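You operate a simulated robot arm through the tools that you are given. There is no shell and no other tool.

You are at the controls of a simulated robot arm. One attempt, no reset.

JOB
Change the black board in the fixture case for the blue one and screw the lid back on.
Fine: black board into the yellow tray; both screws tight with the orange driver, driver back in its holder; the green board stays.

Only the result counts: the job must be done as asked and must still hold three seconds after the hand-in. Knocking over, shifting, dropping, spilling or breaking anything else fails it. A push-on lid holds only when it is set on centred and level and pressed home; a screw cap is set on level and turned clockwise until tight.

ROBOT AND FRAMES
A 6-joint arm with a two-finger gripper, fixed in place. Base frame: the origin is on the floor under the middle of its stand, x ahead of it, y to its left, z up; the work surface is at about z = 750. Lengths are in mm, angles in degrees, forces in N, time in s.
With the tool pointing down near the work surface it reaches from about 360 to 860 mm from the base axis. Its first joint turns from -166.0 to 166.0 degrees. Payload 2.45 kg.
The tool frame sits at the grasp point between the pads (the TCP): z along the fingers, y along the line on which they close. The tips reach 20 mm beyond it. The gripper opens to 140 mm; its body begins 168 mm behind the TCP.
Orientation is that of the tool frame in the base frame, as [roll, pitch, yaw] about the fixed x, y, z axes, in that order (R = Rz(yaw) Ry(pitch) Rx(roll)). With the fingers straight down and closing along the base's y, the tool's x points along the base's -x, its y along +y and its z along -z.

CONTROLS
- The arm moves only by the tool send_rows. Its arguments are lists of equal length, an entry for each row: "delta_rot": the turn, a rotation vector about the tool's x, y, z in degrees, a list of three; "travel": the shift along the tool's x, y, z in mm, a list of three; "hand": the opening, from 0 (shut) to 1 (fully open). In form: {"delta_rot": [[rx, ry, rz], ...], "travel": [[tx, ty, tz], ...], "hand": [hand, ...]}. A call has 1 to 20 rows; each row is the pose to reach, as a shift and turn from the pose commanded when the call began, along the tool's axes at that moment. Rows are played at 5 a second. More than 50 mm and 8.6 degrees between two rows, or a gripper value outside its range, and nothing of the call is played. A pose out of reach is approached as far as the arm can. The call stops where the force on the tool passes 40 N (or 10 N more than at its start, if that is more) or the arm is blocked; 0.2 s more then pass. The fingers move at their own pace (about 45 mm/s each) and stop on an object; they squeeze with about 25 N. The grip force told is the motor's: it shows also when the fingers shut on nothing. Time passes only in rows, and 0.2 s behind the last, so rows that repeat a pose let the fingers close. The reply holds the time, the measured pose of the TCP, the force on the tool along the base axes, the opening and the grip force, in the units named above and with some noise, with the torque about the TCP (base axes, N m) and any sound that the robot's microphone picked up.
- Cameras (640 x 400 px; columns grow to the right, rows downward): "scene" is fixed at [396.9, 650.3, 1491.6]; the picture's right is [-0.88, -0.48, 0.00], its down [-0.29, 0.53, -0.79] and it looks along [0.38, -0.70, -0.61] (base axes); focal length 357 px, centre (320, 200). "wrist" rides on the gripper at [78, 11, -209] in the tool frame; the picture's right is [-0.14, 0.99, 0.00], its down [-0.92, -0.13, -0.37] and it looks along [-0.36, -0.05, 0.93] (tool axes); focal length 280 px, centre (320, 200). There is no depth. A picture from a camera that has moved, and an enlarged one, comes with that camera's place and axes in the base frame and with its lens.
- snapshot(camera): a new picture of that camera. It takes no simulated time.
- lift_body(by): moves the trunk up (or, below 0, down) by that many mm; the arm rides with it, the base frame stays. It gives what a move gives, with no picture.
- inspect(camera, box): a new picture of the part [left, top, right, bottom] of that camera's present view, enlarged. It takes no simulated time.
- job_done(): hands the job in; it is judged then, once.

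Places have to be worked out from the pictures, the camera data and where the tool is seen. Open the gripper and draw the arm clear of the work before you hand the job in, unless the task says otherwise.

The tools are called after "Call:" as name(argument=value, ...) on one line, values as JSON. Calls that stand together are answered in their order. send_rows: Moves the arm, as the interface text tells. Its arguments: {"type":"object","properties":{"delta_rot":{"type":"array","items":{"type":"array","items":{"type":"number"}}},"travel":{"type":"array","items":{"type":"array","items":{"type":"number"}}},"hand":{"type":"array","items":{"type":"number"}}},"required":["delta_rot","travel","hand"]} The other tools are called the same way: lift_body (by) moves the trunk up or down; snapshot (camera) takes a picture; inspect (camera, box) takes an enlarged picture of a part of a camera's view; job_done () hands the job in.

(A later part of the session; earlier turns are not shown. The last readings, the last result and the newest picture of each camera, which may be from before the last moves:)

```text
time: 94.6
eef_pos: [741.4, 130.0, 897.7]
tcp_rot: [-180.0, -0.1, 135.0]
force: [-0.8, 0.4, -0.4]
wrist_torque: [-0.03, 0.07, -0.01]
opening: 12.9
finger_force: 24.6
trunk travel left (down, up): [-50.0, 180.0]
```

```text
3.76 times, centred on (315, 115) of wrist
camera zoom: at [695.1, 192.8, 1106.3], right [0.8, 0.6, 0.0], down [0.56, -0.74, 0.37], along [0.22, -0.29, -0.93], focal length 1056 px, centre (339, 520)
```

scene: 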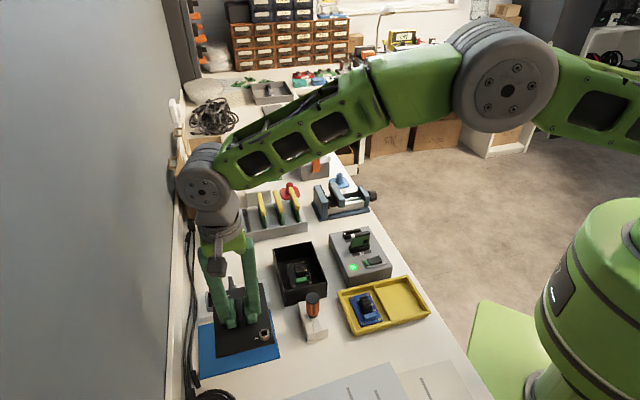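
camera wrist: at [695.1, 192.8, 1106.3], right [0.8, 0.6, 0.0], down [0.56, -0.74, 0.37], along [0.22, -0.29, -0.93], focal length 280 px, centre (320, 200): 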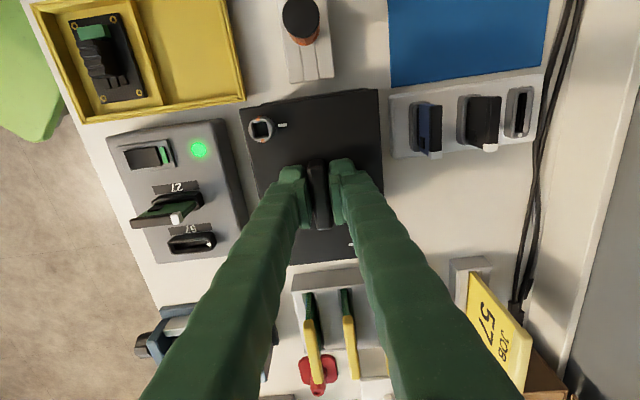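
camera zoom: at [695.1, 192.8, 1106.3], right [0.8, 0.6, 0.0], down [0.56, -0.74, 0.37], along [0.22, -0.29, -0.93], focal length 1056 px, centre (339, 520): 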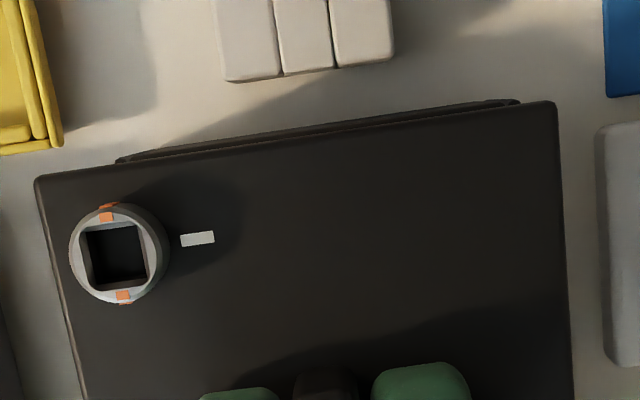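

The case rim's front edge is visible beyond the lid edge. The lid needs about +4 mm in tool y and +0.6 in x; I correct and lower to ~15 mm above the rim.

Call:
send_rows(delta_rot=[[0, 0, 0], [0, 0, 0], [0, 0, 0], [0, 0, 0], [0, 0, 0]], travel=[[0.6, 2, 0], [0.6, 4, 10], [0.6, 4, 24], [0.6, 4, 38], [0.6, 4, 38]], hand=[0, 0, 0, 0, 0])

Call:
inspect(camera="wrist", box=[230, 80, 400, 150])

Call:
inspect(camera="scene", box=[260, 225, 350, 305])

```text
time: 95.8
eef_pos: [744.7, 135.1, 858.9]
tcp_rot: [180.0, 0.1, 134.9]
force: [-0.2, 0.6, -0.3]
wrist_torque: [0.0, 0.04, 0.01]
opening: 12.7
finger_force: 25.0
trunk travel left (down, up): [-50.0, 180.0]
```

```text
3.76 times, centred on (315, 115) of wrist
camera zoom: at [698.5, 198.0, 1066.9], right [0.8, 0.6, 0.0], down [0.56, -0.74, 0.37], along [0.22, -0.29, -0.93], focal length 1056 px, centre (339, 520)
```

zoom: 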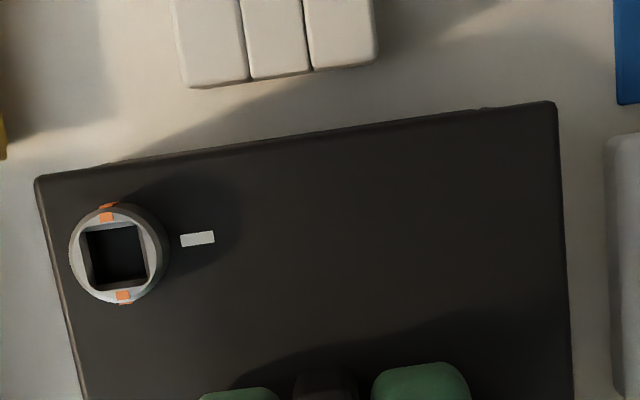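

```text
5.00 times, centred on (305, 265) of scene
camera zoom: at [396.9, 650.3, 1491.6], right [-0.88, -0.48, 0.0], down [-0.29, 0.53, -0.79], along [0.38, -0.7, -0.61], focal length 1783 px, centre (395, -125)
```

zoom: 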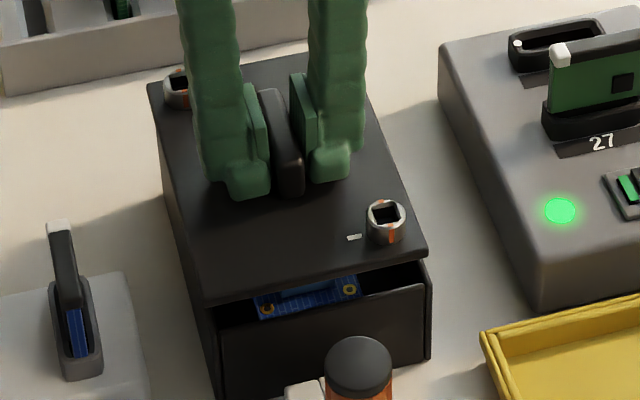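

Call:
inspect(camera="scene", box=[290, 260, 350, 300])

Call:
inspect(camera="scene", box=[270, 230, 320, 310])

Call:
snapshot(camera="wrist")

```text
10.00 times, centred on (320, 280) of scene
camera zoom: at [396.9, 650.3, 1491.6], right [-0.88, -0.48, 0.0], down [-0.29, 0.53, -0.79], along [0.38, -0.7, -0.61], focal length 3566 px, centre (320, -600)
```

zoom: 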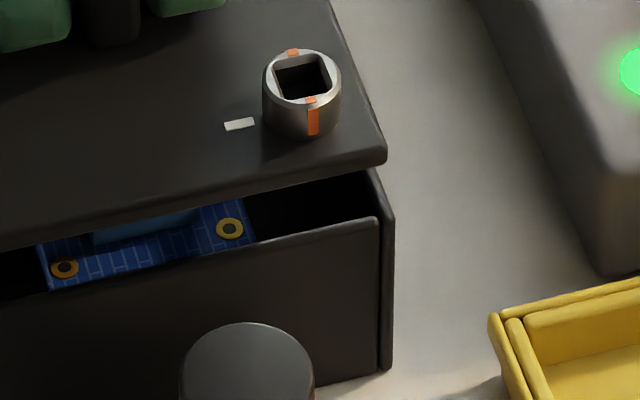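

```text
5.00 times, centred on (295, 270) of scene
camera zoom: at [396.9, 650.3, 1491.6], right [-0.88, -0.48, 0.0], down [-0.29, 0.53, -0.79], along [0.38, -0.7, -0.61], focal length 1783 px, centre (445, -150)
```

zoom: 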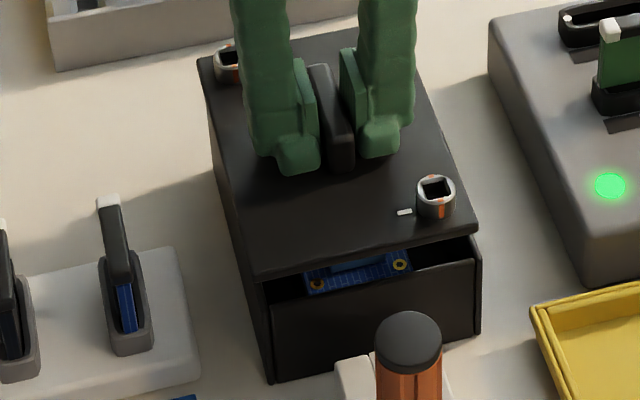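

```text
taken
camera wrist: at [698.5, 198.0, 1066.9], right [0.8, 0.6, 0.0], down [0.56, -0.74, 0.37], along [0.22, -0.29, -0.93], focal length 280 px, centre (320, 200)
```

wrist: 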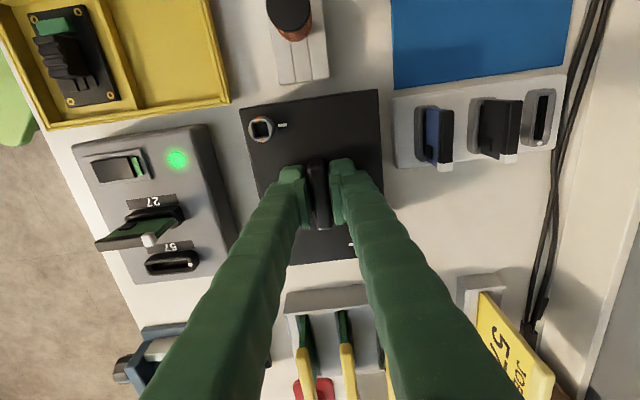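

Edges are parallel. The lid should go ~1.4 mm toward tool −y; I correct and lower another 9 mm.

Call:
send_rows(delta_rot=[[0, 0, 0], [0, 0, 0], [0, 0, 0], [0, 0, 0]], travel=[[0.5, -1.4, 0], [0.5, -1.4, 5], [0.5, -1.4, 9], [0.5, -1.4, 9]], hand=[0, 0, 0, 0])

Call:
inspect(camera="scene", box=[290, 260, 350, 300])

Call:
inspect(camera="scene", box=[265, 230, 305, 310])

```text
time: 96.8
eef_pos: [744.1, 134.9, 850.8]
tcp_rot: [-179.9, -0.1, 135.0]
force: [0.2, 0.3, -1.0]
wrist_torque: [0.0, 0.0, -0.01]
opening: 12.9
finger_force: 25.0
trunk travel left (down, up): [-50.0, 180.0]
```

```text
10.00 times, centred on (320, 280) of scene
camera zoom: at [396.9, 650.3, 1491.6], right [-0.88, -0.48, 0.0], down [-0.29, 0.53, -0.79], along [0.38, -0.7, -0.61], focal length 3566 px, centre (320, -600)
```

zoom: 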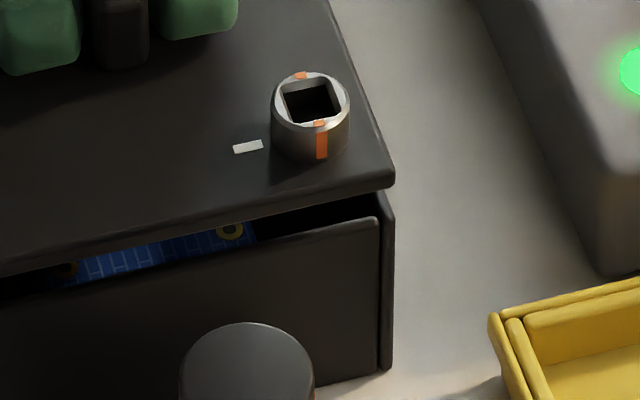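

```text
5.00 times, centred on (285, 270) of scene
camera zoom: at [396.9, 650.3, 1491.6], right [-0.88, -0.48, 0.0], down [-0.29, 0.53, -0.79], along [0.38, -0.7, -0.61], focal length 1783 px, centre (495, -150)
```

zoom: 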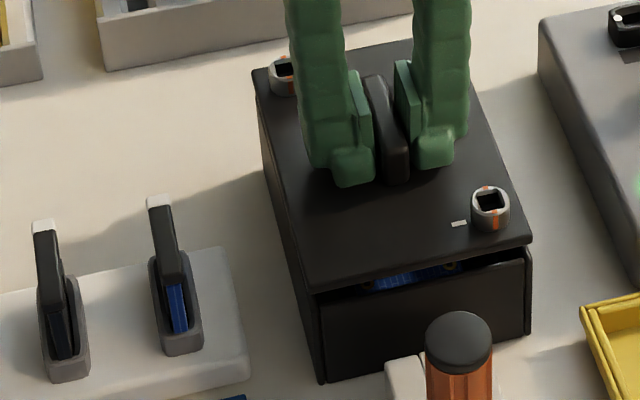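

Re-checking heights: the seated lid originally was ~10 mm lower than where I picked it up (it has a lip that goes inside the rim), so careful centring is needed. I take precise views of the current lid/case relation.

Call:
inspect(camera="wrist", box=[230, 80, 400, 150])

Call:
inspect(camera="scene", box=[325, 268, 341, 288])

Call:
inspect(camera="scene", box=[268, 275, 300, 305])

Call:
inspect(camera="scene", box=[265, 235, 325, 265])

```text
3.76 times, centred on (315, 115) of wrist
camera zoom: at [696.9, 197.1, 1058.8], right [0.8, 0.6, 0.0], down [0.56, -0.74, 0.37], along [0.22, -0.29, -0.93], focal length 1056 px, centre (339, 520)
```

zoom: 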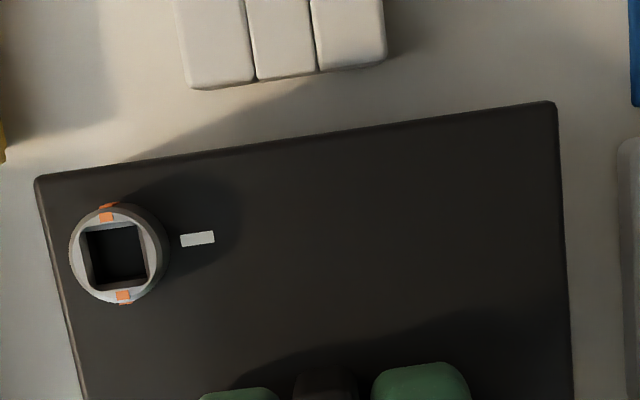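

```text
16.00 times, centred on (333, 278) of scene
camera zoom: at [396.9, 650.3, 1491.6], right [-0.88, -0.48, 0.0], down [-0.29, 0.53, -0.79], along [0.38, -0.7, -0.61], focal length 5706 px, centre (112, -1048)
```

zoom: 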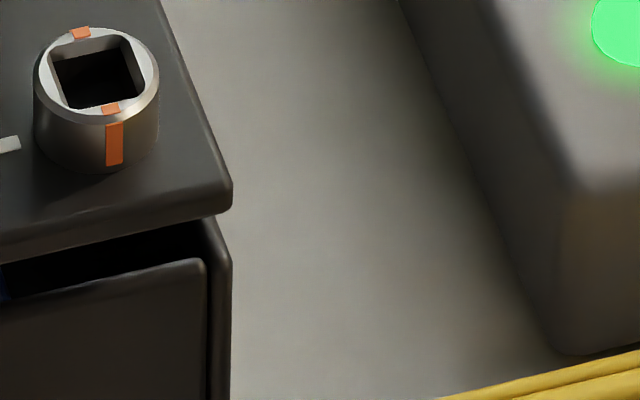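

```text
13.33 times, centred on (284, 290) of scene
camera zoom: at [396.9, 650.3, 1491.6], right [-0.88, -0.48, 0.0], down [-0.29, 0.53, -0.79], along [0.38, -0.7, -0.61], focal length 4755 px, centre (800, -1000)
```

zoom: 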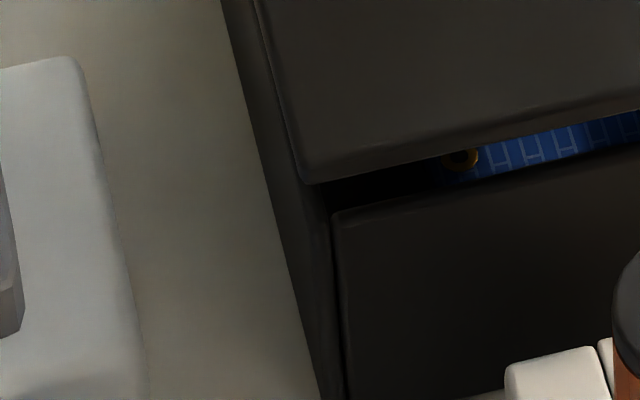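

```text
10.67 times, centred on (295, 250) of scene
camera zoom: at [396.9, 650.3, 1491.6], right [-0.88, -0.48, 0.0], down [-0.29, 0.53, -0.79], along [0.38, -0.7, -0.61], focal length 3804 px, centre (587, -333)
```

zoom: 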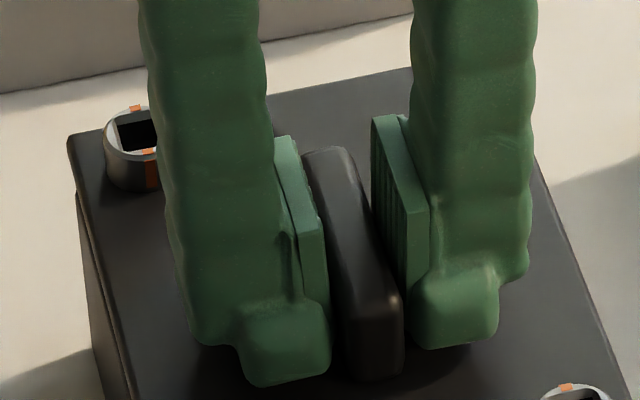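

I worked out the seat height (TCP ≈ 837.5) and the offsets against the initial pictures: the lid needs about −1.7 mm x, −1.3 mm y in the tool frame and ~1° clockwise. I apply that at the same height and re-measure.

Call:
send_rows(delta_rot=[[0, 0, 0.5], [0, 0, 1.0], [0, 0, 1.0]], travel=[[-0.8, -0.6, 0], [-1.7, -1.3, 0], [-1.7, -1.3, 0]], hand=[0, 0, 0])

Call:
inspect(camera="scene", box=[310, 264, 334, 288])

Call:
inspect(camera="scene", box=[268, 275, 300, 305])

Call:
inspect(camera="scene", box=[265, 235, 305, 265])

Call:
inspect(camera="wrist", box=[230, 80, 400, 150])

```text
time: 97.6
eef_pos: [742.9, 133.0, 850.5]
tcp_rot: [-180.0, 0.0, 134.0]
force: [-1.0, 0.8, -0.6]
wrist_torque: [0.01, -0.02, -0.02]
opening: 12.7
finger_force: 24.9
trunk travel left (down, up): [-50.0, 180.0]
```

```text
16.00 times, centred on (322, 276) of scene
camera zoom: at [396.9, 650.3, 1491.6], right [-0.88, -0.48, 0.0], down [-0.29, 0.53, -0.79], along [0.38, -0.7, -0.61], focal length 5706 px, centre (288, -1016)
```

zoom: 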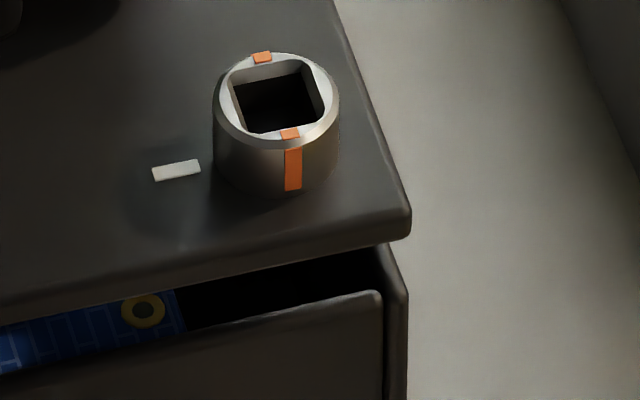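

```text
13.33 times, centred on (284, 290) of scene
camera zoom: at [396.9, 650.3, 1491.6], right [-0.88, -0.48, 0.0], down [-0.29, 0.53, -0.79], along [0.38, -0.7, -0.61], focal length 4755 px, centre (800, -1000)
```

zoom: 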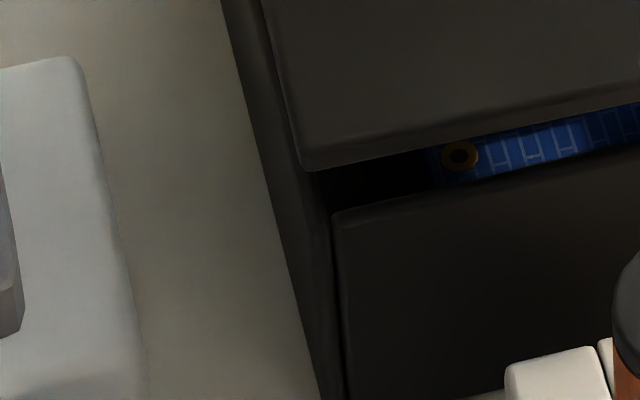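

```text
13.33 times, centred on (285, 250) of scene
camera zoom: at [396.9, 650.3, 1491.6], right [-0.88, -0.48, 0.0], down [-0.29, 0.53, -0.79], along [0.38, -0.7, -0.61], focal length 4755 px, centre (787, -467)
```

zoom: 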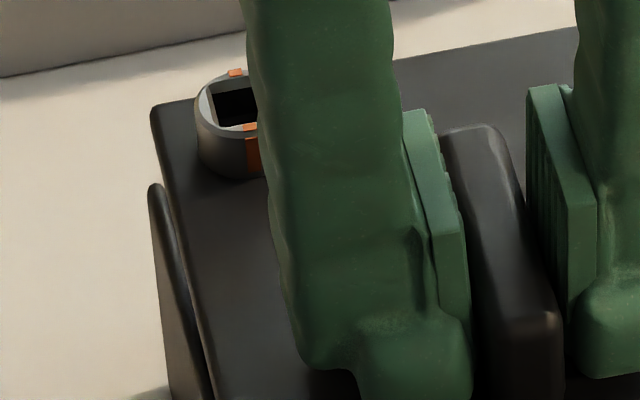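

```text
3.76 times, centred on (315, 115) of wrist
camera zoom: at [697.6, 195.9, 1059.6], right [0.81, 0.59, 0.0], down [0.55, -0.75, 0.37], along [0.22, -0.3, -0.93], focal length 1056 px, centre (339, 520)
```

zoom: 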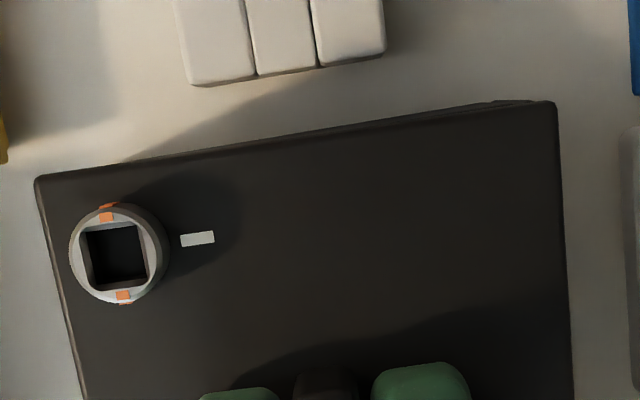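

Call:
inspect(camera="scene", box=[281, 266, 331, 297])

Call:
inspect(camera="scene", box=[266, 236, 290, 296])

Call:
inspect(camera="scene", box=[300, 236, 332, 286])

```text
12.80 times, centred on (306, 282) of scene
camera zoom: at [396.9, 650.3, 1491.6], right [-0.88, -0.48, 0.0], down [-0.29, 0.53, -0.79], along [0.38, -0.7, -0.61], focal length 4565 px, centre (499, -843)
```

zoom: 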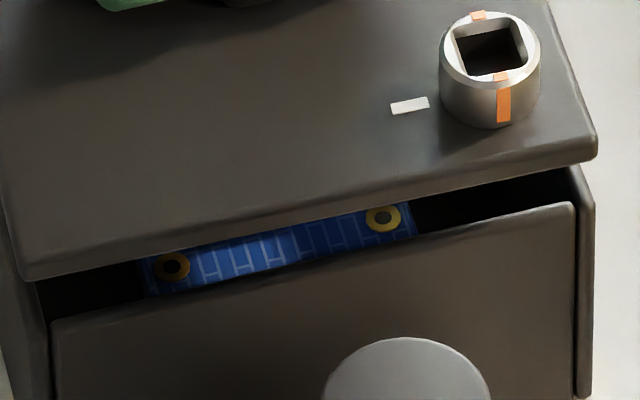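

```text
6.67 times, centred on (278, 266) of scene
camera zoom: at [396.9, 650.3, 1491.6], right [-0.88, -0.48, 0.0], down [-0.29, 0.53, -0.79], along [0.38, -0.7, -0.61], focal length 2378 px, centre (600, -240)
```

zoom: 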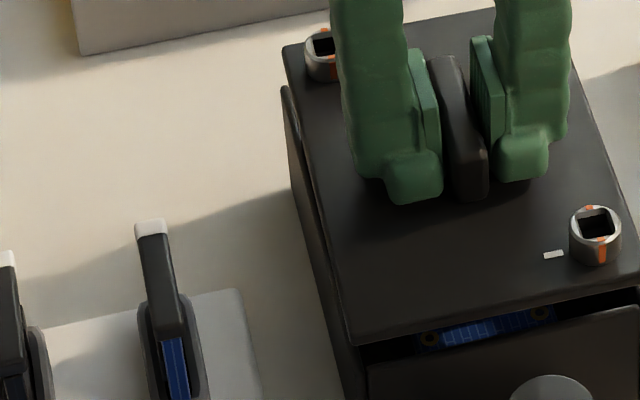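

```text
8.00 times, centred on (316, 261) of scene
camera zoom: at [396.9, 650.3, 1491.6], right [-0.88, -0.48, 0.0], down [-0.29, 0.53, -0.79], along [0.38, -0.7, -0.61], focal length 2853 px, centre (352, -288)
```

zoom: 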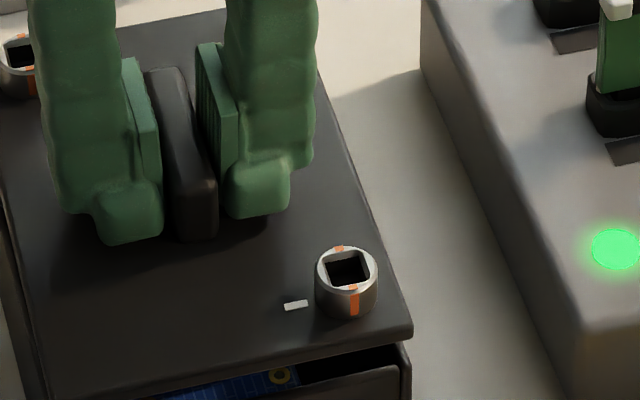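

Analysis of the gaps shows the lid hangs tilted ~2° in the pads (far end high, because it lay half off the mat edge) and I over-rotated by ~0.5°. I level it by pitching the tool +2° about its y axis and rotate back 0.5°, then check.

Call:
send_rows(delta_rot=[[0, 1.0, -0.25], [0, 2.0, -0.5], [0, 2.0, -0.5]], travel=[[0, 0, 0], [0, 0, 0], [0, 0, 0]], hand=[0, 0, 0])

Call:
inspect(camera="scene", box=[281, 266, 331, 297])

Call:
inspect(camera="scene", box=[265, 235, 305, 265])

Call:
inspect(camera="scene", box=[266, 236, 290, 296])

```text
time: 98.4
eef_pos: [743.0, 133.7, 851.3]
tcp_rot: [-179.9, -1.9, 134.5]
force: [-0.5, -0.9, -1.6]
wrist_torque: [0.02, -0.01, 0.02]
opening: 12.8
finger_force: 25.0
trunk travel left (down, up): [-50.0, 180.0]
```

```text
12.80 times, centred on (306, 282) of scene
camera zoom: at [396.9, 650.3, 1491.6], right [-0.88, -0.48, 0.0], down [-0.29, 0.53, -0.79], along [0.38, -0.7, -0.61], focal length 4565 px, centre (499, -843)
```

zoom: 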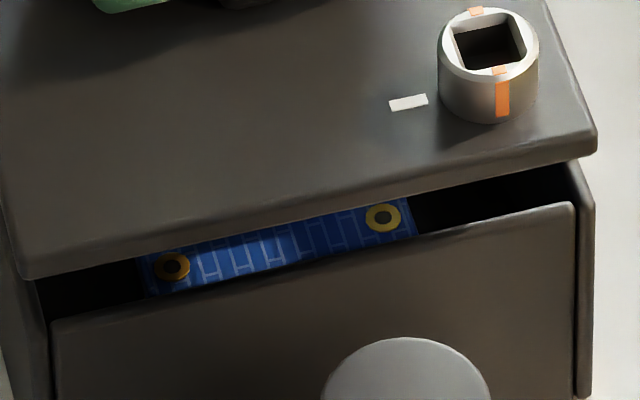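

```text
13.33 times, centred on (285, 250) of scene
camera zoom: at [396.9, 650.3, 1491.6], right [-0.88, -0.48, 0.0], down [-0.29, 0.53, -0.79], along [0.38, -0.7, -0.61], focal length 4755 px, centre (787, -467)
```

zoom: 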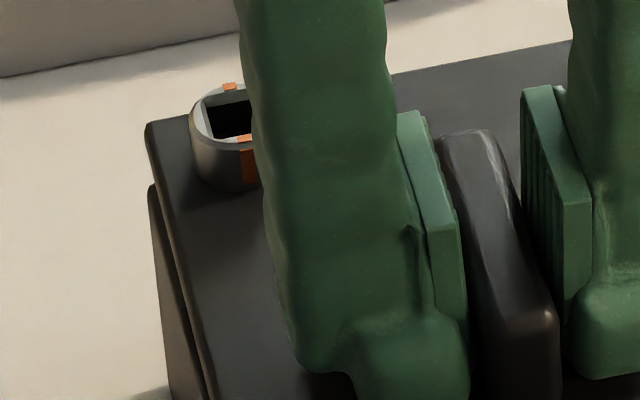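

```text
6.67 times, centred on (278, 266) of scene
camera zoom: at [396.9, 650.3, 1491.6], right [-0.88, -0.48, 0.0], down [-0.29, 0.53, -0.79], along [0.38, -0.7, -0.61], focal length 2378 px, centre (600, -240)
```

zoom: 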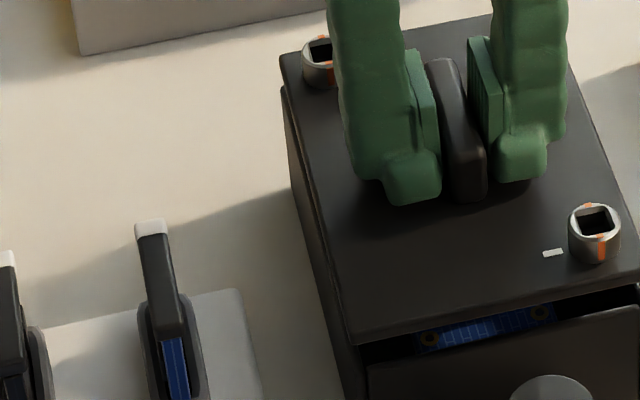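

Now near and far gaps are nearly equal (level) and only ~0.3° yaw remains. I check the front edge alignment from the wrist camera, which looks almost straight down on it.

Call:
inspect(camera="wrist", box=[230, 85, 400, 145])

Call:
inspect(camera="wrist", box=[340, 90, 400, 130])

Call:
inspect(camera="wrist", box=[230, 100, 290, 140])

```text
3.76 times, centred on (315, 115) of wrist
camera zoom: at [702.5, 191.2, 1062.4], right [0.8, 0.6, 0.0], down [0.56, -0.76, 0.34], along [0.2, -0.27, -0.94], focal length 1056 px, centre (339, 520)
```

zoom: 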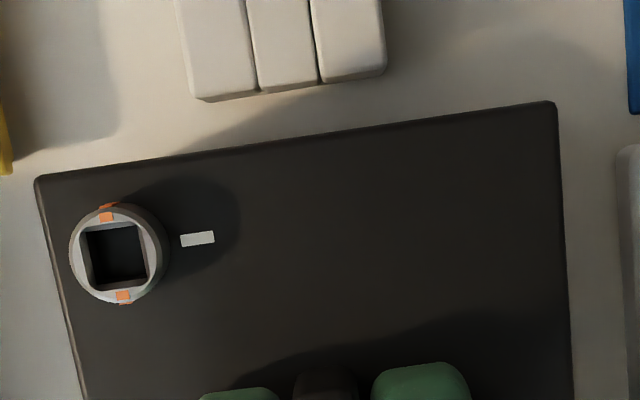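

```text
10.00 times, centred on (370, 110) of wrist
camera zoom: at [702.5, 191.2, 1062.4], right [0.8, 0.6, 0.0], down [0.56, -0.76, 0.34], along [0.2, -0.27, -0.94], focal length 2804 px, centre (-180, 1100)
```

zoom: 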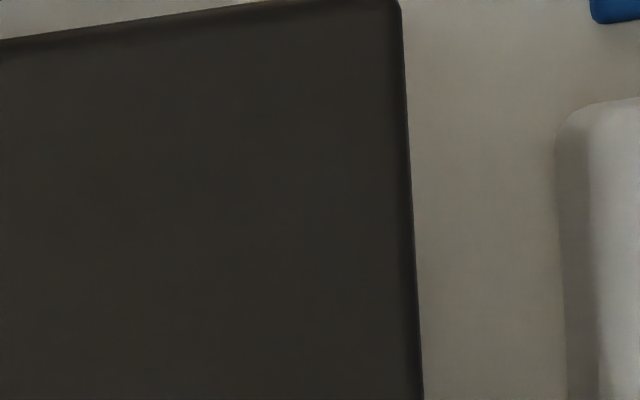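

```text
10.00 times, centred on (260, 120) of wrist
camera zoom: at [702.5, 191.2, 1062.4], right [0.8, 0.6, 0.0], down [0.56, -0.76, 0.34], along [0.2, -0.27, -0.94], focal length 2804 px, centre (920, 1000)
```

zoom: 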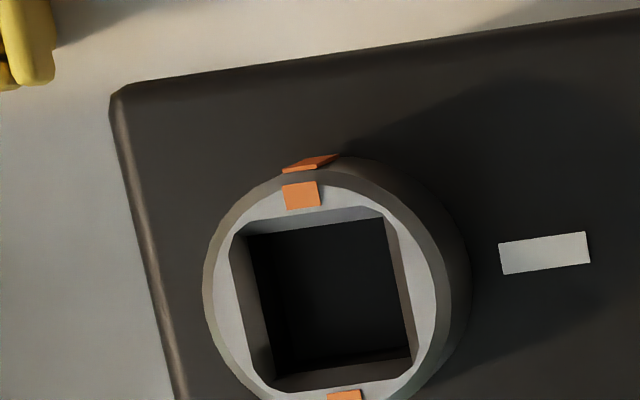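

Call:
send_rows(delta_rot=[[0, 0, -0.3], [0, 0, -0.3], [0, 0, -0.3], [0, 0, -0.3]], travel=[[-0.9, 0, 0], [-0.9, 0, 4], [-0.9, 0, 8], [-0.9, 0, 8]], hand=[0, 0, 0, 0])

Call:
inspect(camera="scene", box=[281, 266, 331, 297])

Call:
inspect(camera="scene", box=[265, 235, 305, 265])

Call:
inspect(camera="scene", box=[310, 264, 334, 288])

```text
time: 99.4
eef_pos: [744.0, 133.8, 842.9]
tcp_rot: [-180.0, -2.0, 134.8]
force: [0.0, 1.0, -1.3]
wrist_torque: [0.01, -0.01, 0.04]
opening: 12.8
finger_force: 24.7
trunk travel left (down, up): [-50.0, 180.0]
```

```text
12.80 times, centred on (306, 282) of scene
camera zoom: at [396.9, 650.3, 1491.6], right [-0.88, -0.48, 0.0], down [-0.29, 0.53, -0.79], along [0.38, -0.7, -0.61], focal length 4565 px, centre (499, -843)
```

zoom: 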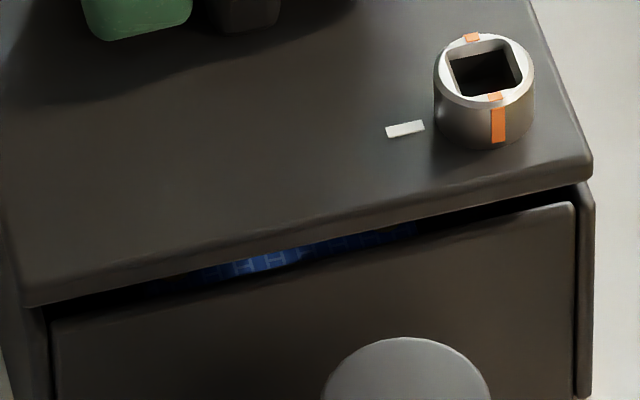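

```text
13.33 times, centred on (285, 250) of scene
camera zoom: at [396.9, 650.3, 1491.6], right [-0.88, -0.48, 0.0], down [-0.29, 0.53, -0.79], along [0.38, -0.7, -0.61], focal length 4755 px, centre (787, -467)
```

zoom: 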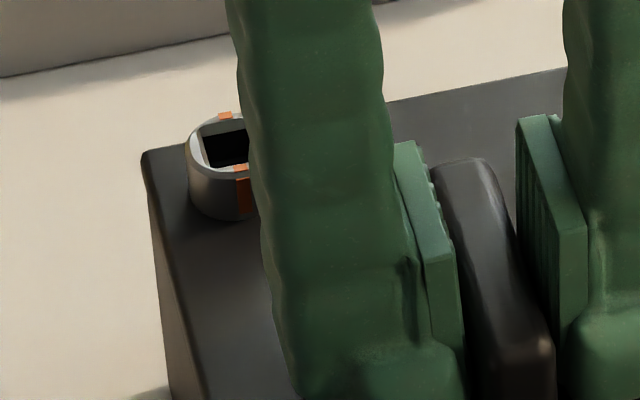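

```text
16.00 times, centred on (322, 276) of scene
camera zoom: at [396.9, 650.3, 1491.6], right [-0.88, -0.48, 0.0], down [-0.29, 0.53, -0.79], along [0.38, -0.7, -0.61], focal length 5706 px, centre (288, -1016)
```

zoom: 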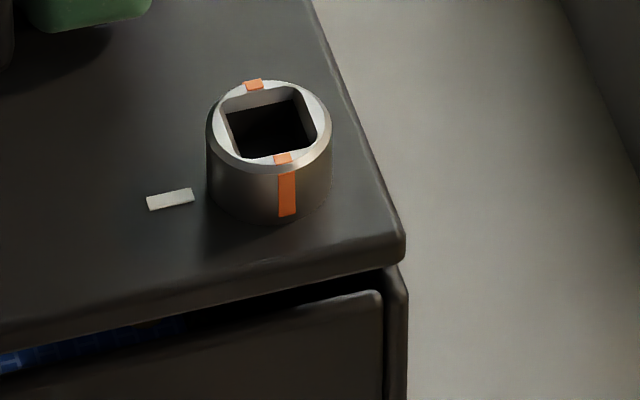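

Gap is now ~6 mm all round. Small final trims (−0.6 mm y, −0.5° pitch, −0.2° yaw) and lower 4 mm, watching force.

Call:
send_rows(delta_rot=[[0, -0.5, -0.2], [0, -0.5, -0.2], [0, -0.5, -0.2], [0, -0.5, -0.2]], travel=[[0, -0.6, 0], [0, -0.6, 2], [0, -0.6, 4], [0, -0.6, 4]], hand=[0, 0, 0, 0])

Call:
inspect(camera="scene", box=[281, 266, 331, 297])

Call:
inspect(camera="scene", box=[265, 235, 305, 265])

```text
time: 100.4
eef_pos: [744.4, 132.1, 839.3]
tcp_rot: [-180.0, -1.5, 135.0]
force: [-1.5, 0.1, 1.5]
wrist_torque: [-0.09, -0.09, 0.01]
opening: 12.7
finger_force: 24.7
trunk travel left (down, up): [-50.0, 180.0]
```

```text
12.80 times, centred on (306, 282) of scene
camera zoom: at [396.9, 650.3, 1491.6], right [-0.88, -0.48, 0.0], down [-0.29, 0.53, -0.79], along [0.38, -0.7, -0.61], focal length 4565 px, centre (499, -843)
```

zoom: 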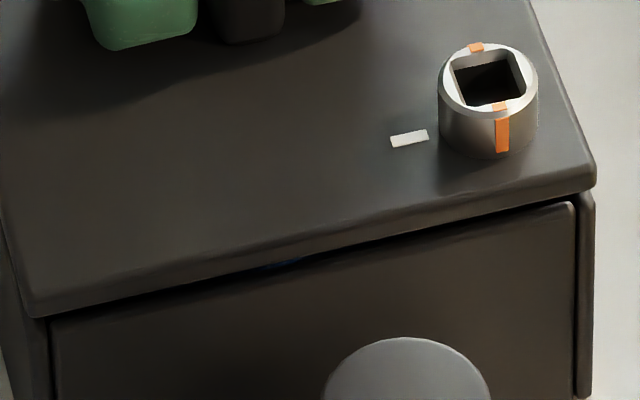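

```text
13.33 times, centred on (285, 250) of scene
camera zoom: at [396.9, 650.3, 1491.6], right [-0.88, -0.48, 0.0], down [-0.29, 0.53, -0.79], along [0.38, -0.7, -0.61], focal length 4755 px, centre (787, -467)
```

zoom: 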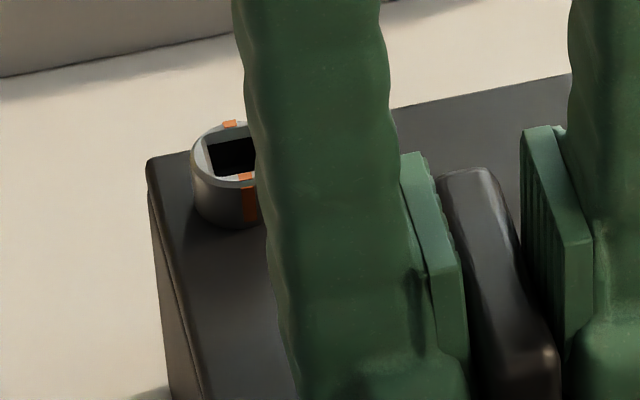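

The scene positions of both screw heads now match the original lid pose laterally within ~0.3 mm; the far end is touching while the near end is ~2.5 mm high. I pitch it level and press down lightly.

Call:
send_rows(delta_rot=[[0, -0.6, 0], [0, -1.2, 0], [0, -1.2, 0], [0, -1.2, 0]], travel=[[0.2, 0, 0.5], [0.5, 0, 1.0], [0.5, 0, 1.6], [0.5, 0, 1.6]], hand=[0, 0, 0, 0])

Call:
inspect(camera="scene", box=[281, 266, 331, 297])

Call:
inspect(camera="scene", box=[265, 235, 305, 265])

```text
time: 101.4
eef_pos: [743.2, 132.1, 836.7]
tcp_rot: [180.0, -0.2, 135.0]
force: [-0.4, -0.8, -1.5]
wrist_torque: [0.01, 0.06, -0.03]
opening: 12.9
finger_force: 24.8
trunk travel left (down, up): [-50.0, 180.0]
```

```text
12.80 times, centred on (306, 282) of scene
camera zoom: at [396.9, 650.3, 1491.6], right [-0.88, -0.48, 0.0], down [-0.29, 0.53, -0.79], along [0.38, -0.7, -0.61], focal length 4565 px, centre (499, -843)
```

zoom: 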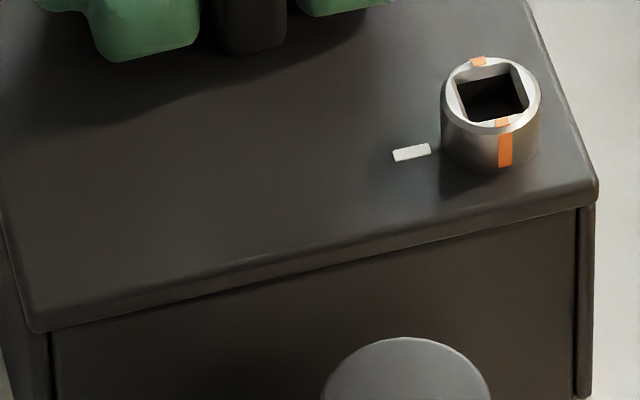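

```text
13.33 times, centred on (285, 250) of scene
camera zoom: at [396.9, 650.3, 1491.6], right [-0.88, -0.48, 0.0], down [-0.29, 0.53, -0.79], along [0.38, -0.7, -0.61], focal length 4755 px, centre (787, -467)
```

zoom: 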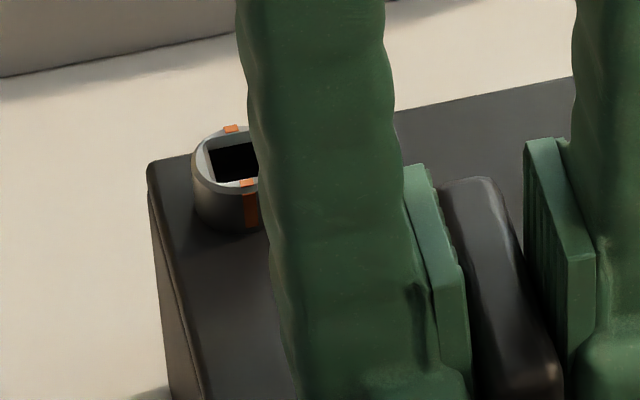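

Call:
send_rows(delta_rot=[[0, 0, 0], [0, 0, 0], [0, 0, 0], [0, 0, 0]], travel=[[-0.4, 0.3, 0], [-0.4, 0.3, 0.8], [-0.4, 0.3, 1.6], [-0.4, 0.3, 1.6]], hand=[0, 0, 0, 0])

Call:
inspect(camera="scene", box=[281, 266, 331, 297])

Call:
inspect(camera="scene", box=[265, 235, 305, 265])

```text
time: 102.4
eef_pos: [745.0, 133.4, 837.2]
tcp_rot: [179.9, -0.3, 135.0]
force: [-1.2, 1.2, 2.0]
wrist_torque: [-0.17, -0.15, -0.01]
opening: 12.6
finger_force: 25.0
trunk travel left (down, up): [-50.0, 180.0]
```

```text
12.80 times, centred on (306, 282) of scene
camera zoom: at [396.9, 650.3, 1491.6], right [-0.88, -0.48, 0.0], down [-0.29, 0.53, -0.79], along [0.38, -0.7, -0.61], focal length 4565 px, centre (499, -843)
```

zoom: 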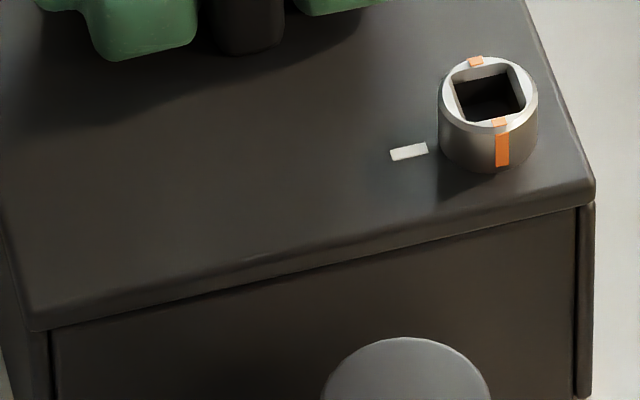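

```text
13.33 times, centred on (285, 250) of scene
camera zoom: at [396.9, 650.3, 1491.6], right [-0.88, -0.48, 0.0], down [-0.29, 0.53, -0.79], along [0.38, -0.7, -0.61], focal length 4755 px, centre (787, -467)
```

zoom: 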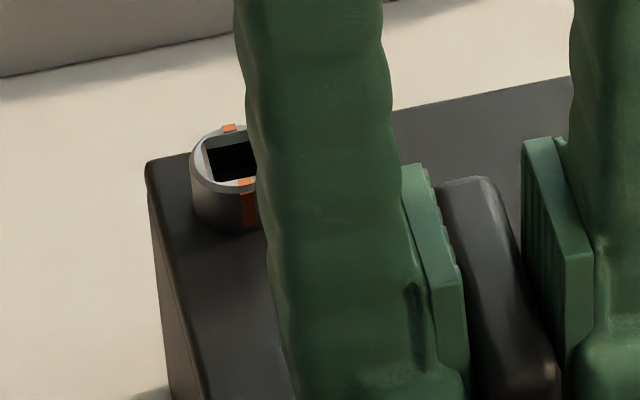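

Far end touching, near end essentially closed, lateral match within ~0.3 px of the original. I lower another 0.8 mm to settle it level, then release.

Call:
send_rows(delta_rot=[[0, -0.3, 0], [0, -0.5, 0], [0, -0.5, 0], [0, -0.5, 0]], travel=[[0.2, 0, 0.3], [0.4, 0, 0.8], [0.4, 0, 1.2], [0.4, 0, 1.2]], hand=[0, 0, 0, 0])

Call:
inspect(camera="scene", box=[281, 266, 331, 297])

Call:
inspect(camera="scene", box=[265, 235, 305, 265])

```text
time: 103.4
eef_pos: [743.9, 132.3, 836.6]
tcp_rot: [180.0, 0.3, 135.0]
force: [-2.5, -2.2, 20.4]
wrist_torque: [-0.04, 0.03, -0.01]
opening: 12.8
finger_force: 24.7
trunk travel left (down, up): [-50.0, 180.0]
```

```text
12.80 times, centred on (306, 282) of scene
camera zoom: at [396.9, 650.3, 1491.6], right [-0.88, -0.48, 0.0], down [-0.29, 0.53, -0.79], along [0.38, -0.7, -0.61], focal length 4565 px, centre (499, -843)
```

zoom: 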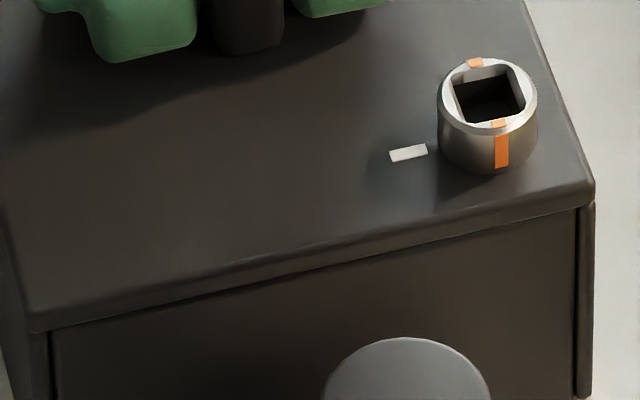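

```text
13.33 times, centred on (285, 250) of scene
camera zoom: at [396.9, 650.3, 1491.6], right [-0.88, -0.48, 0.0], down [-0.29, 0.53, -0.79], along [0.38, -0.7, -0.61], focal length 4755 px, centre (787, -467)
```

zoom: 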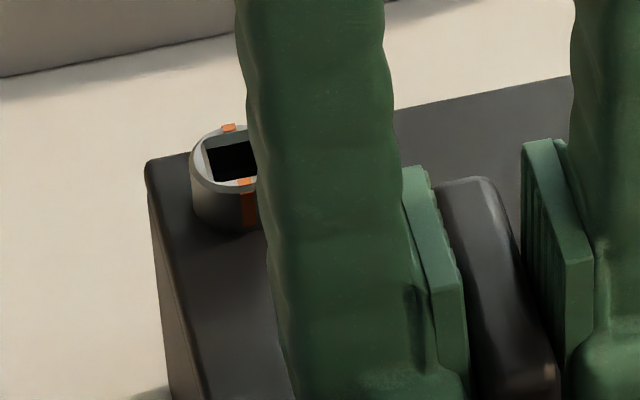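

Firm, even contact now (20 N, almost no torque): the lid sits level on the rim. I relieve, release and rise to inspect.

Call:
send_rows(delta_rot=[[0, 0, 0], [0, 0, 0], [0, 0, 0], [0, 0, 0], [0, 0, 0], [0, 0, 0], [0, 0, 0], [0, 0, 0], [0, 0, 0]], travel=[[0, 0, -1.0], [0, 0, -1.0], [0, 0, -1.0], [0, 0, -1.0], [0, 0, -1.0], [0, 0, -15], [0, 0, -45], [0, 0, -85], [0, 0, -85]], hand=[0, 0.15, 0.3, 0.35, 0.35, 0.35, 0.35, 0.35, 0.35])

Call:
inspect(camera="scene", box=[260, 220, 400, 308])

Call:
inspect(camera="wrist", box=[240, 90, 400, 240])

Call:
inspect(camera="scene", box=[265, 235, 305, 265])

Call:
inspect(camera="scene", box=[308, 250, 332, 282])

```text
time: 105.4
eef_pos: [744.3, 131.7, 920.6]
tcp_rot: [-180.0, 0.3, 134.9]
force: [0.7, -0.4, 0.5]
wrist_torque: [0.01, 0.01, -0.01]
opening: 48.8
finger_force: 0.1
trunk travel left (down, up): [-50.0, 180.0]
```

```text
4.55 times, centred on (330, 264) of scene
camera zoom: at [396.9, 650.3, 1491.6], right [-0.88, -0.48, 0.0], down [-0.29, 0.53, -0.79], along [0.38, -0.7, -0.61], focal length 1621 px, centre (274, -91)
```

zoom: 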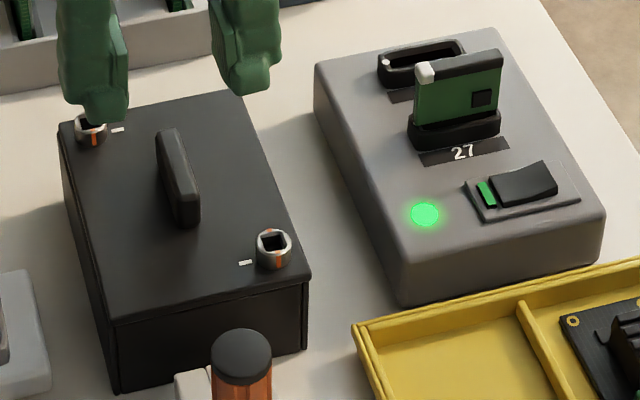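

```text
2.67 times, centred on (320, 165) of wrist
camera zoom: at [697.1, 195.1, 1128.4], right [0.8, 0.6, 0.0], down [0.56, -0.74, 0.37], along [0.22, -0.3, -0.93], focal length 748 px, centre (320, 293)
```

zoom: 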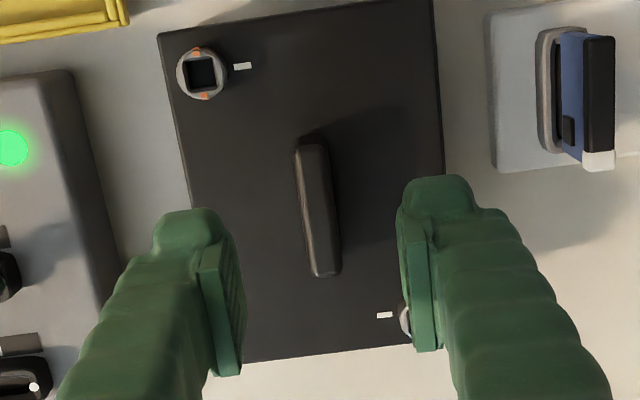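

```text
13.33 times, centred on (285, 250) of scene
camera zoom: at [396.9, 650.3, 1491.6], right [-0.88, -0.48, 0.0], down [-0.29, 0.53, -0.79], along [0.38, -0.7, -0.61], focal length 4755 px, centre (787, -467)
```

zoom: 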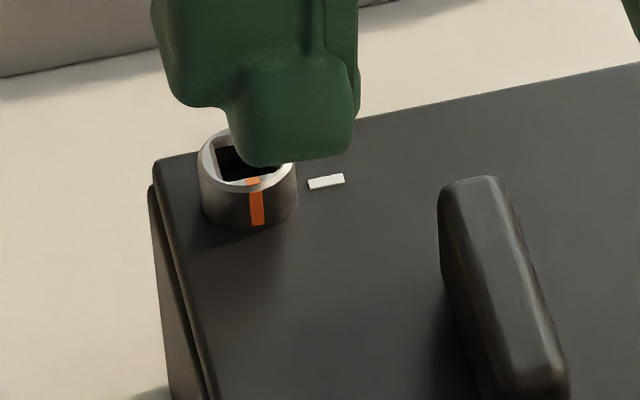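

```text
12.50 times, centred on (320, 266) of scene
camera zoom: at [396.9, 650.3, 1491.6], right [-0.88, -0.48, 0.0], down [-0.29, 0.53, -0.79], along [0.38, -0.7, -0.61], focal length 4458 px, centre (320, -625)
```

zoom: 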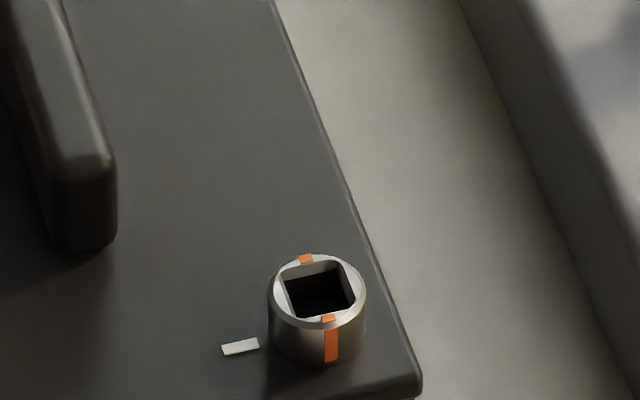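

The lid is back at its original seated height (lateral play ~1.5 mm within the rim). Now for the driver: I move over its holder and turn the hand to yaw 180 so there is plenty of clockwise range.

Call:
send_rows(delta_rot=[[0, 0.2, -7.5], [0, 0.2, -15], [0, 0.2, -22.5], [0, 0.2, -30], [0, 0.2, -37.5], [0, 0.2, -45], [0, 0.2, -45]], travel=[[22, 0, 0], [45, 0, 0], [68, 0, 0], [90, 0, 0], [112, 0.5, 0], [133.9, 0.9, 0], [133.9, 0.9, 0]], hand=[0.4, 0.4, 0.4, 0.4, 0.4, 0.4, 0.4])

Call:
inspect(camera="wrist", box=[240, 90, 400, 210])

Call:
inspect(camera="scene", box=[290, 270, 340, 340])

```text
time: 107.0
eef_pos: [649.3, 228.3, 916.4]
tcp_rot: [-179.9, 0.0, -180.0]
force: [-0.5, 0.3, -0.2]
wrist_torque: [-0.02, -0.03, 0.0]
opening: 56.1
finger_force: 0.0
trunk travel left (down, up): [-50.0, 180.0]
```

```text
3.33 times, centred on (320, 150) of wrist
camera zoom: at [572.7, 239.7, 1126.6], right [0.14, 0.99, 0.0], down [0.92, -0.13, 0.37], along [0.37, -0.05, -0.93], focal length 935 px, centre (320, 367)
```

zoom: 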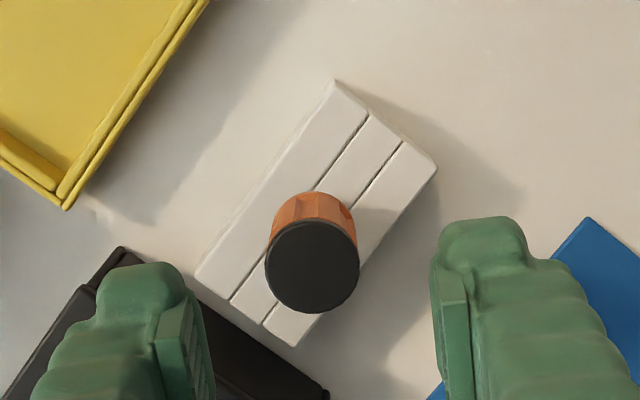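

```text
5.71 times, centred on (315, 305) of scene
camera zoom: at [396.9, 650.3, 1491.6], right [-0.88, -0.48, 0.0], down [-0.29, 0.53, -0.79], along [0.38, -0.7, -0.61], focal length 2038 px, centre (349, -400)
```

zoom: 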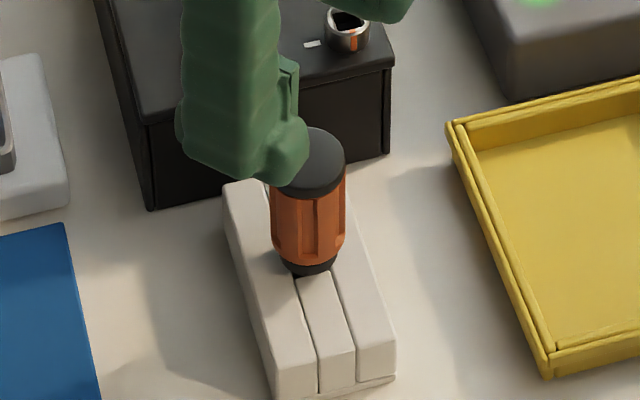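

The driver is (+1.3, −2.3) mm off in the tool frame; I correct and descend around its handle.

Call:
send_rows(delta_rot=[[0, 0, 0], [0, 0, 0], [0, 0, 0], [0, 0, 0], [0, 0, 0], [0, 0, 0]], travel=[[1.3, -2.3, 15], [1.3, -2.3, 40], [1.3, -2.3, 65], [1.3, -2.3, 85], [1.3, -2.3, 102], [1.3, -2.3, 102]], hand=[0.4, 0.4, 0.4, 0.4, 0.4, 0.4])

Call:
inspect(camera="wrist", box=[240, 130, 400, 250])

Call:
inspect(camera="scene", box=[290, 270, 340, 340])

```text
time: 108.4
eef_pos: [647.5, 227.0, 816.2]
tcp_rot: [-180.0, 0.0, -180.0]
force: [-0.4, -0.6, 0.7]
wrist_torque: [-0.02, 0.02, 0.0]
opening: 56.0
finger_force: 0.1
trunk travel left (down, up): [-50.0, 180.0]
```

```text
3.33 times, centred on (320, 190) of wrist
camera zoom: at [570.1, 237.5, 1025.1], right [0.14, 0.99, 0.0], down [0.92, -0.13, 0.37], along [0.37, -0.05, -0.93], focal length 935 px, centre (320, 233)
```

zoom: 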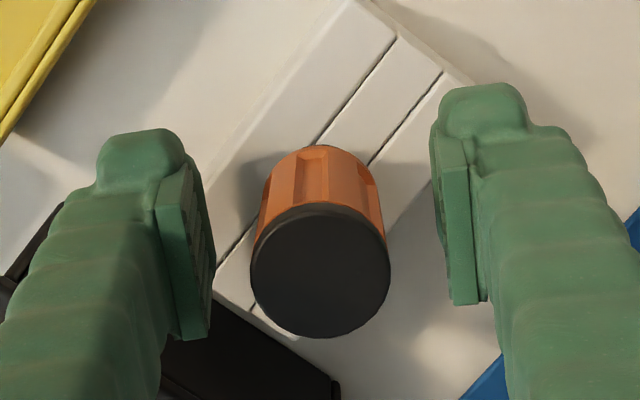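

```text
5.71 times, centred on (315, 305) of scene
camera zoom: at [396.9, 650.3, 1491.6], right [-0.88, -0.48, 0.0], down [-0.29, 0.53, -0.79], along [0.38, -0.7, -0.61], focal length 2038 px, centre (349, -400)
```

zoom: 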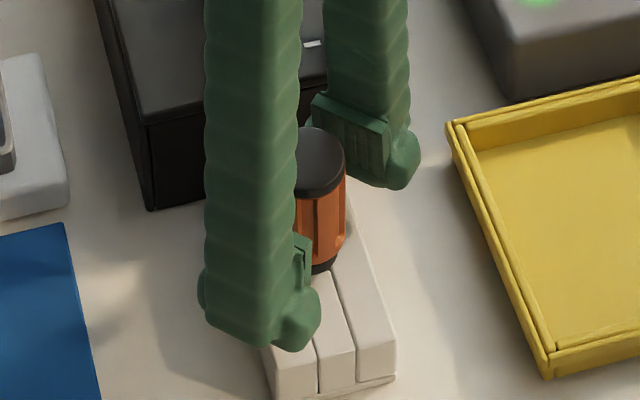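

Call:
send_rows(delta_rot=[[0, 0, 0], [0, 0, 0], [0, 0, 0], [0, 0, 0], [0, 0, 0], [0, 0, 0], [0, 0, 0]], travel=[[-1.2, 0, 1], [-1.2, 0, 2], [-1.2, 0, 2], [-1.2, 0, 2], [-1.2, 0, 2], [-1.2, 0, 2], [-1.2, 0, 2]], hand=[0.4, 0.4, 0.25, 0, 0, 0, 0])

Call:
inspect(camera="wrist", box=[240, 130, 400, 250])

```text
time: 110.0
eef_pos: [649.3, 226.7, 815.2]
tcp_rot: [-179.9, -0.1, 180.0]
force: [-0.7, 0.0, -0.7]
wrist_torque: [-0.01, -0.03, 0.01]
opening: 27.7
finger_force: 24.9
trunk travel left (down, up): [-50.0, 180.0]
```

```text
3.33 times, centred on (320, 190) of wrist
camera zoom: at [572.1, 236.9, 1023.6], right [0.14, 0.99, 0.0], down [0.92, -0.13, 0.37], along [0.36, -0.05, -0.93], focal length 935 px, centre (320, 233)
```

zoom: 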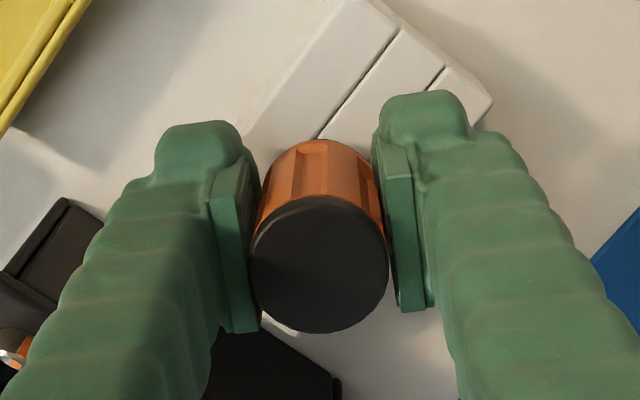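

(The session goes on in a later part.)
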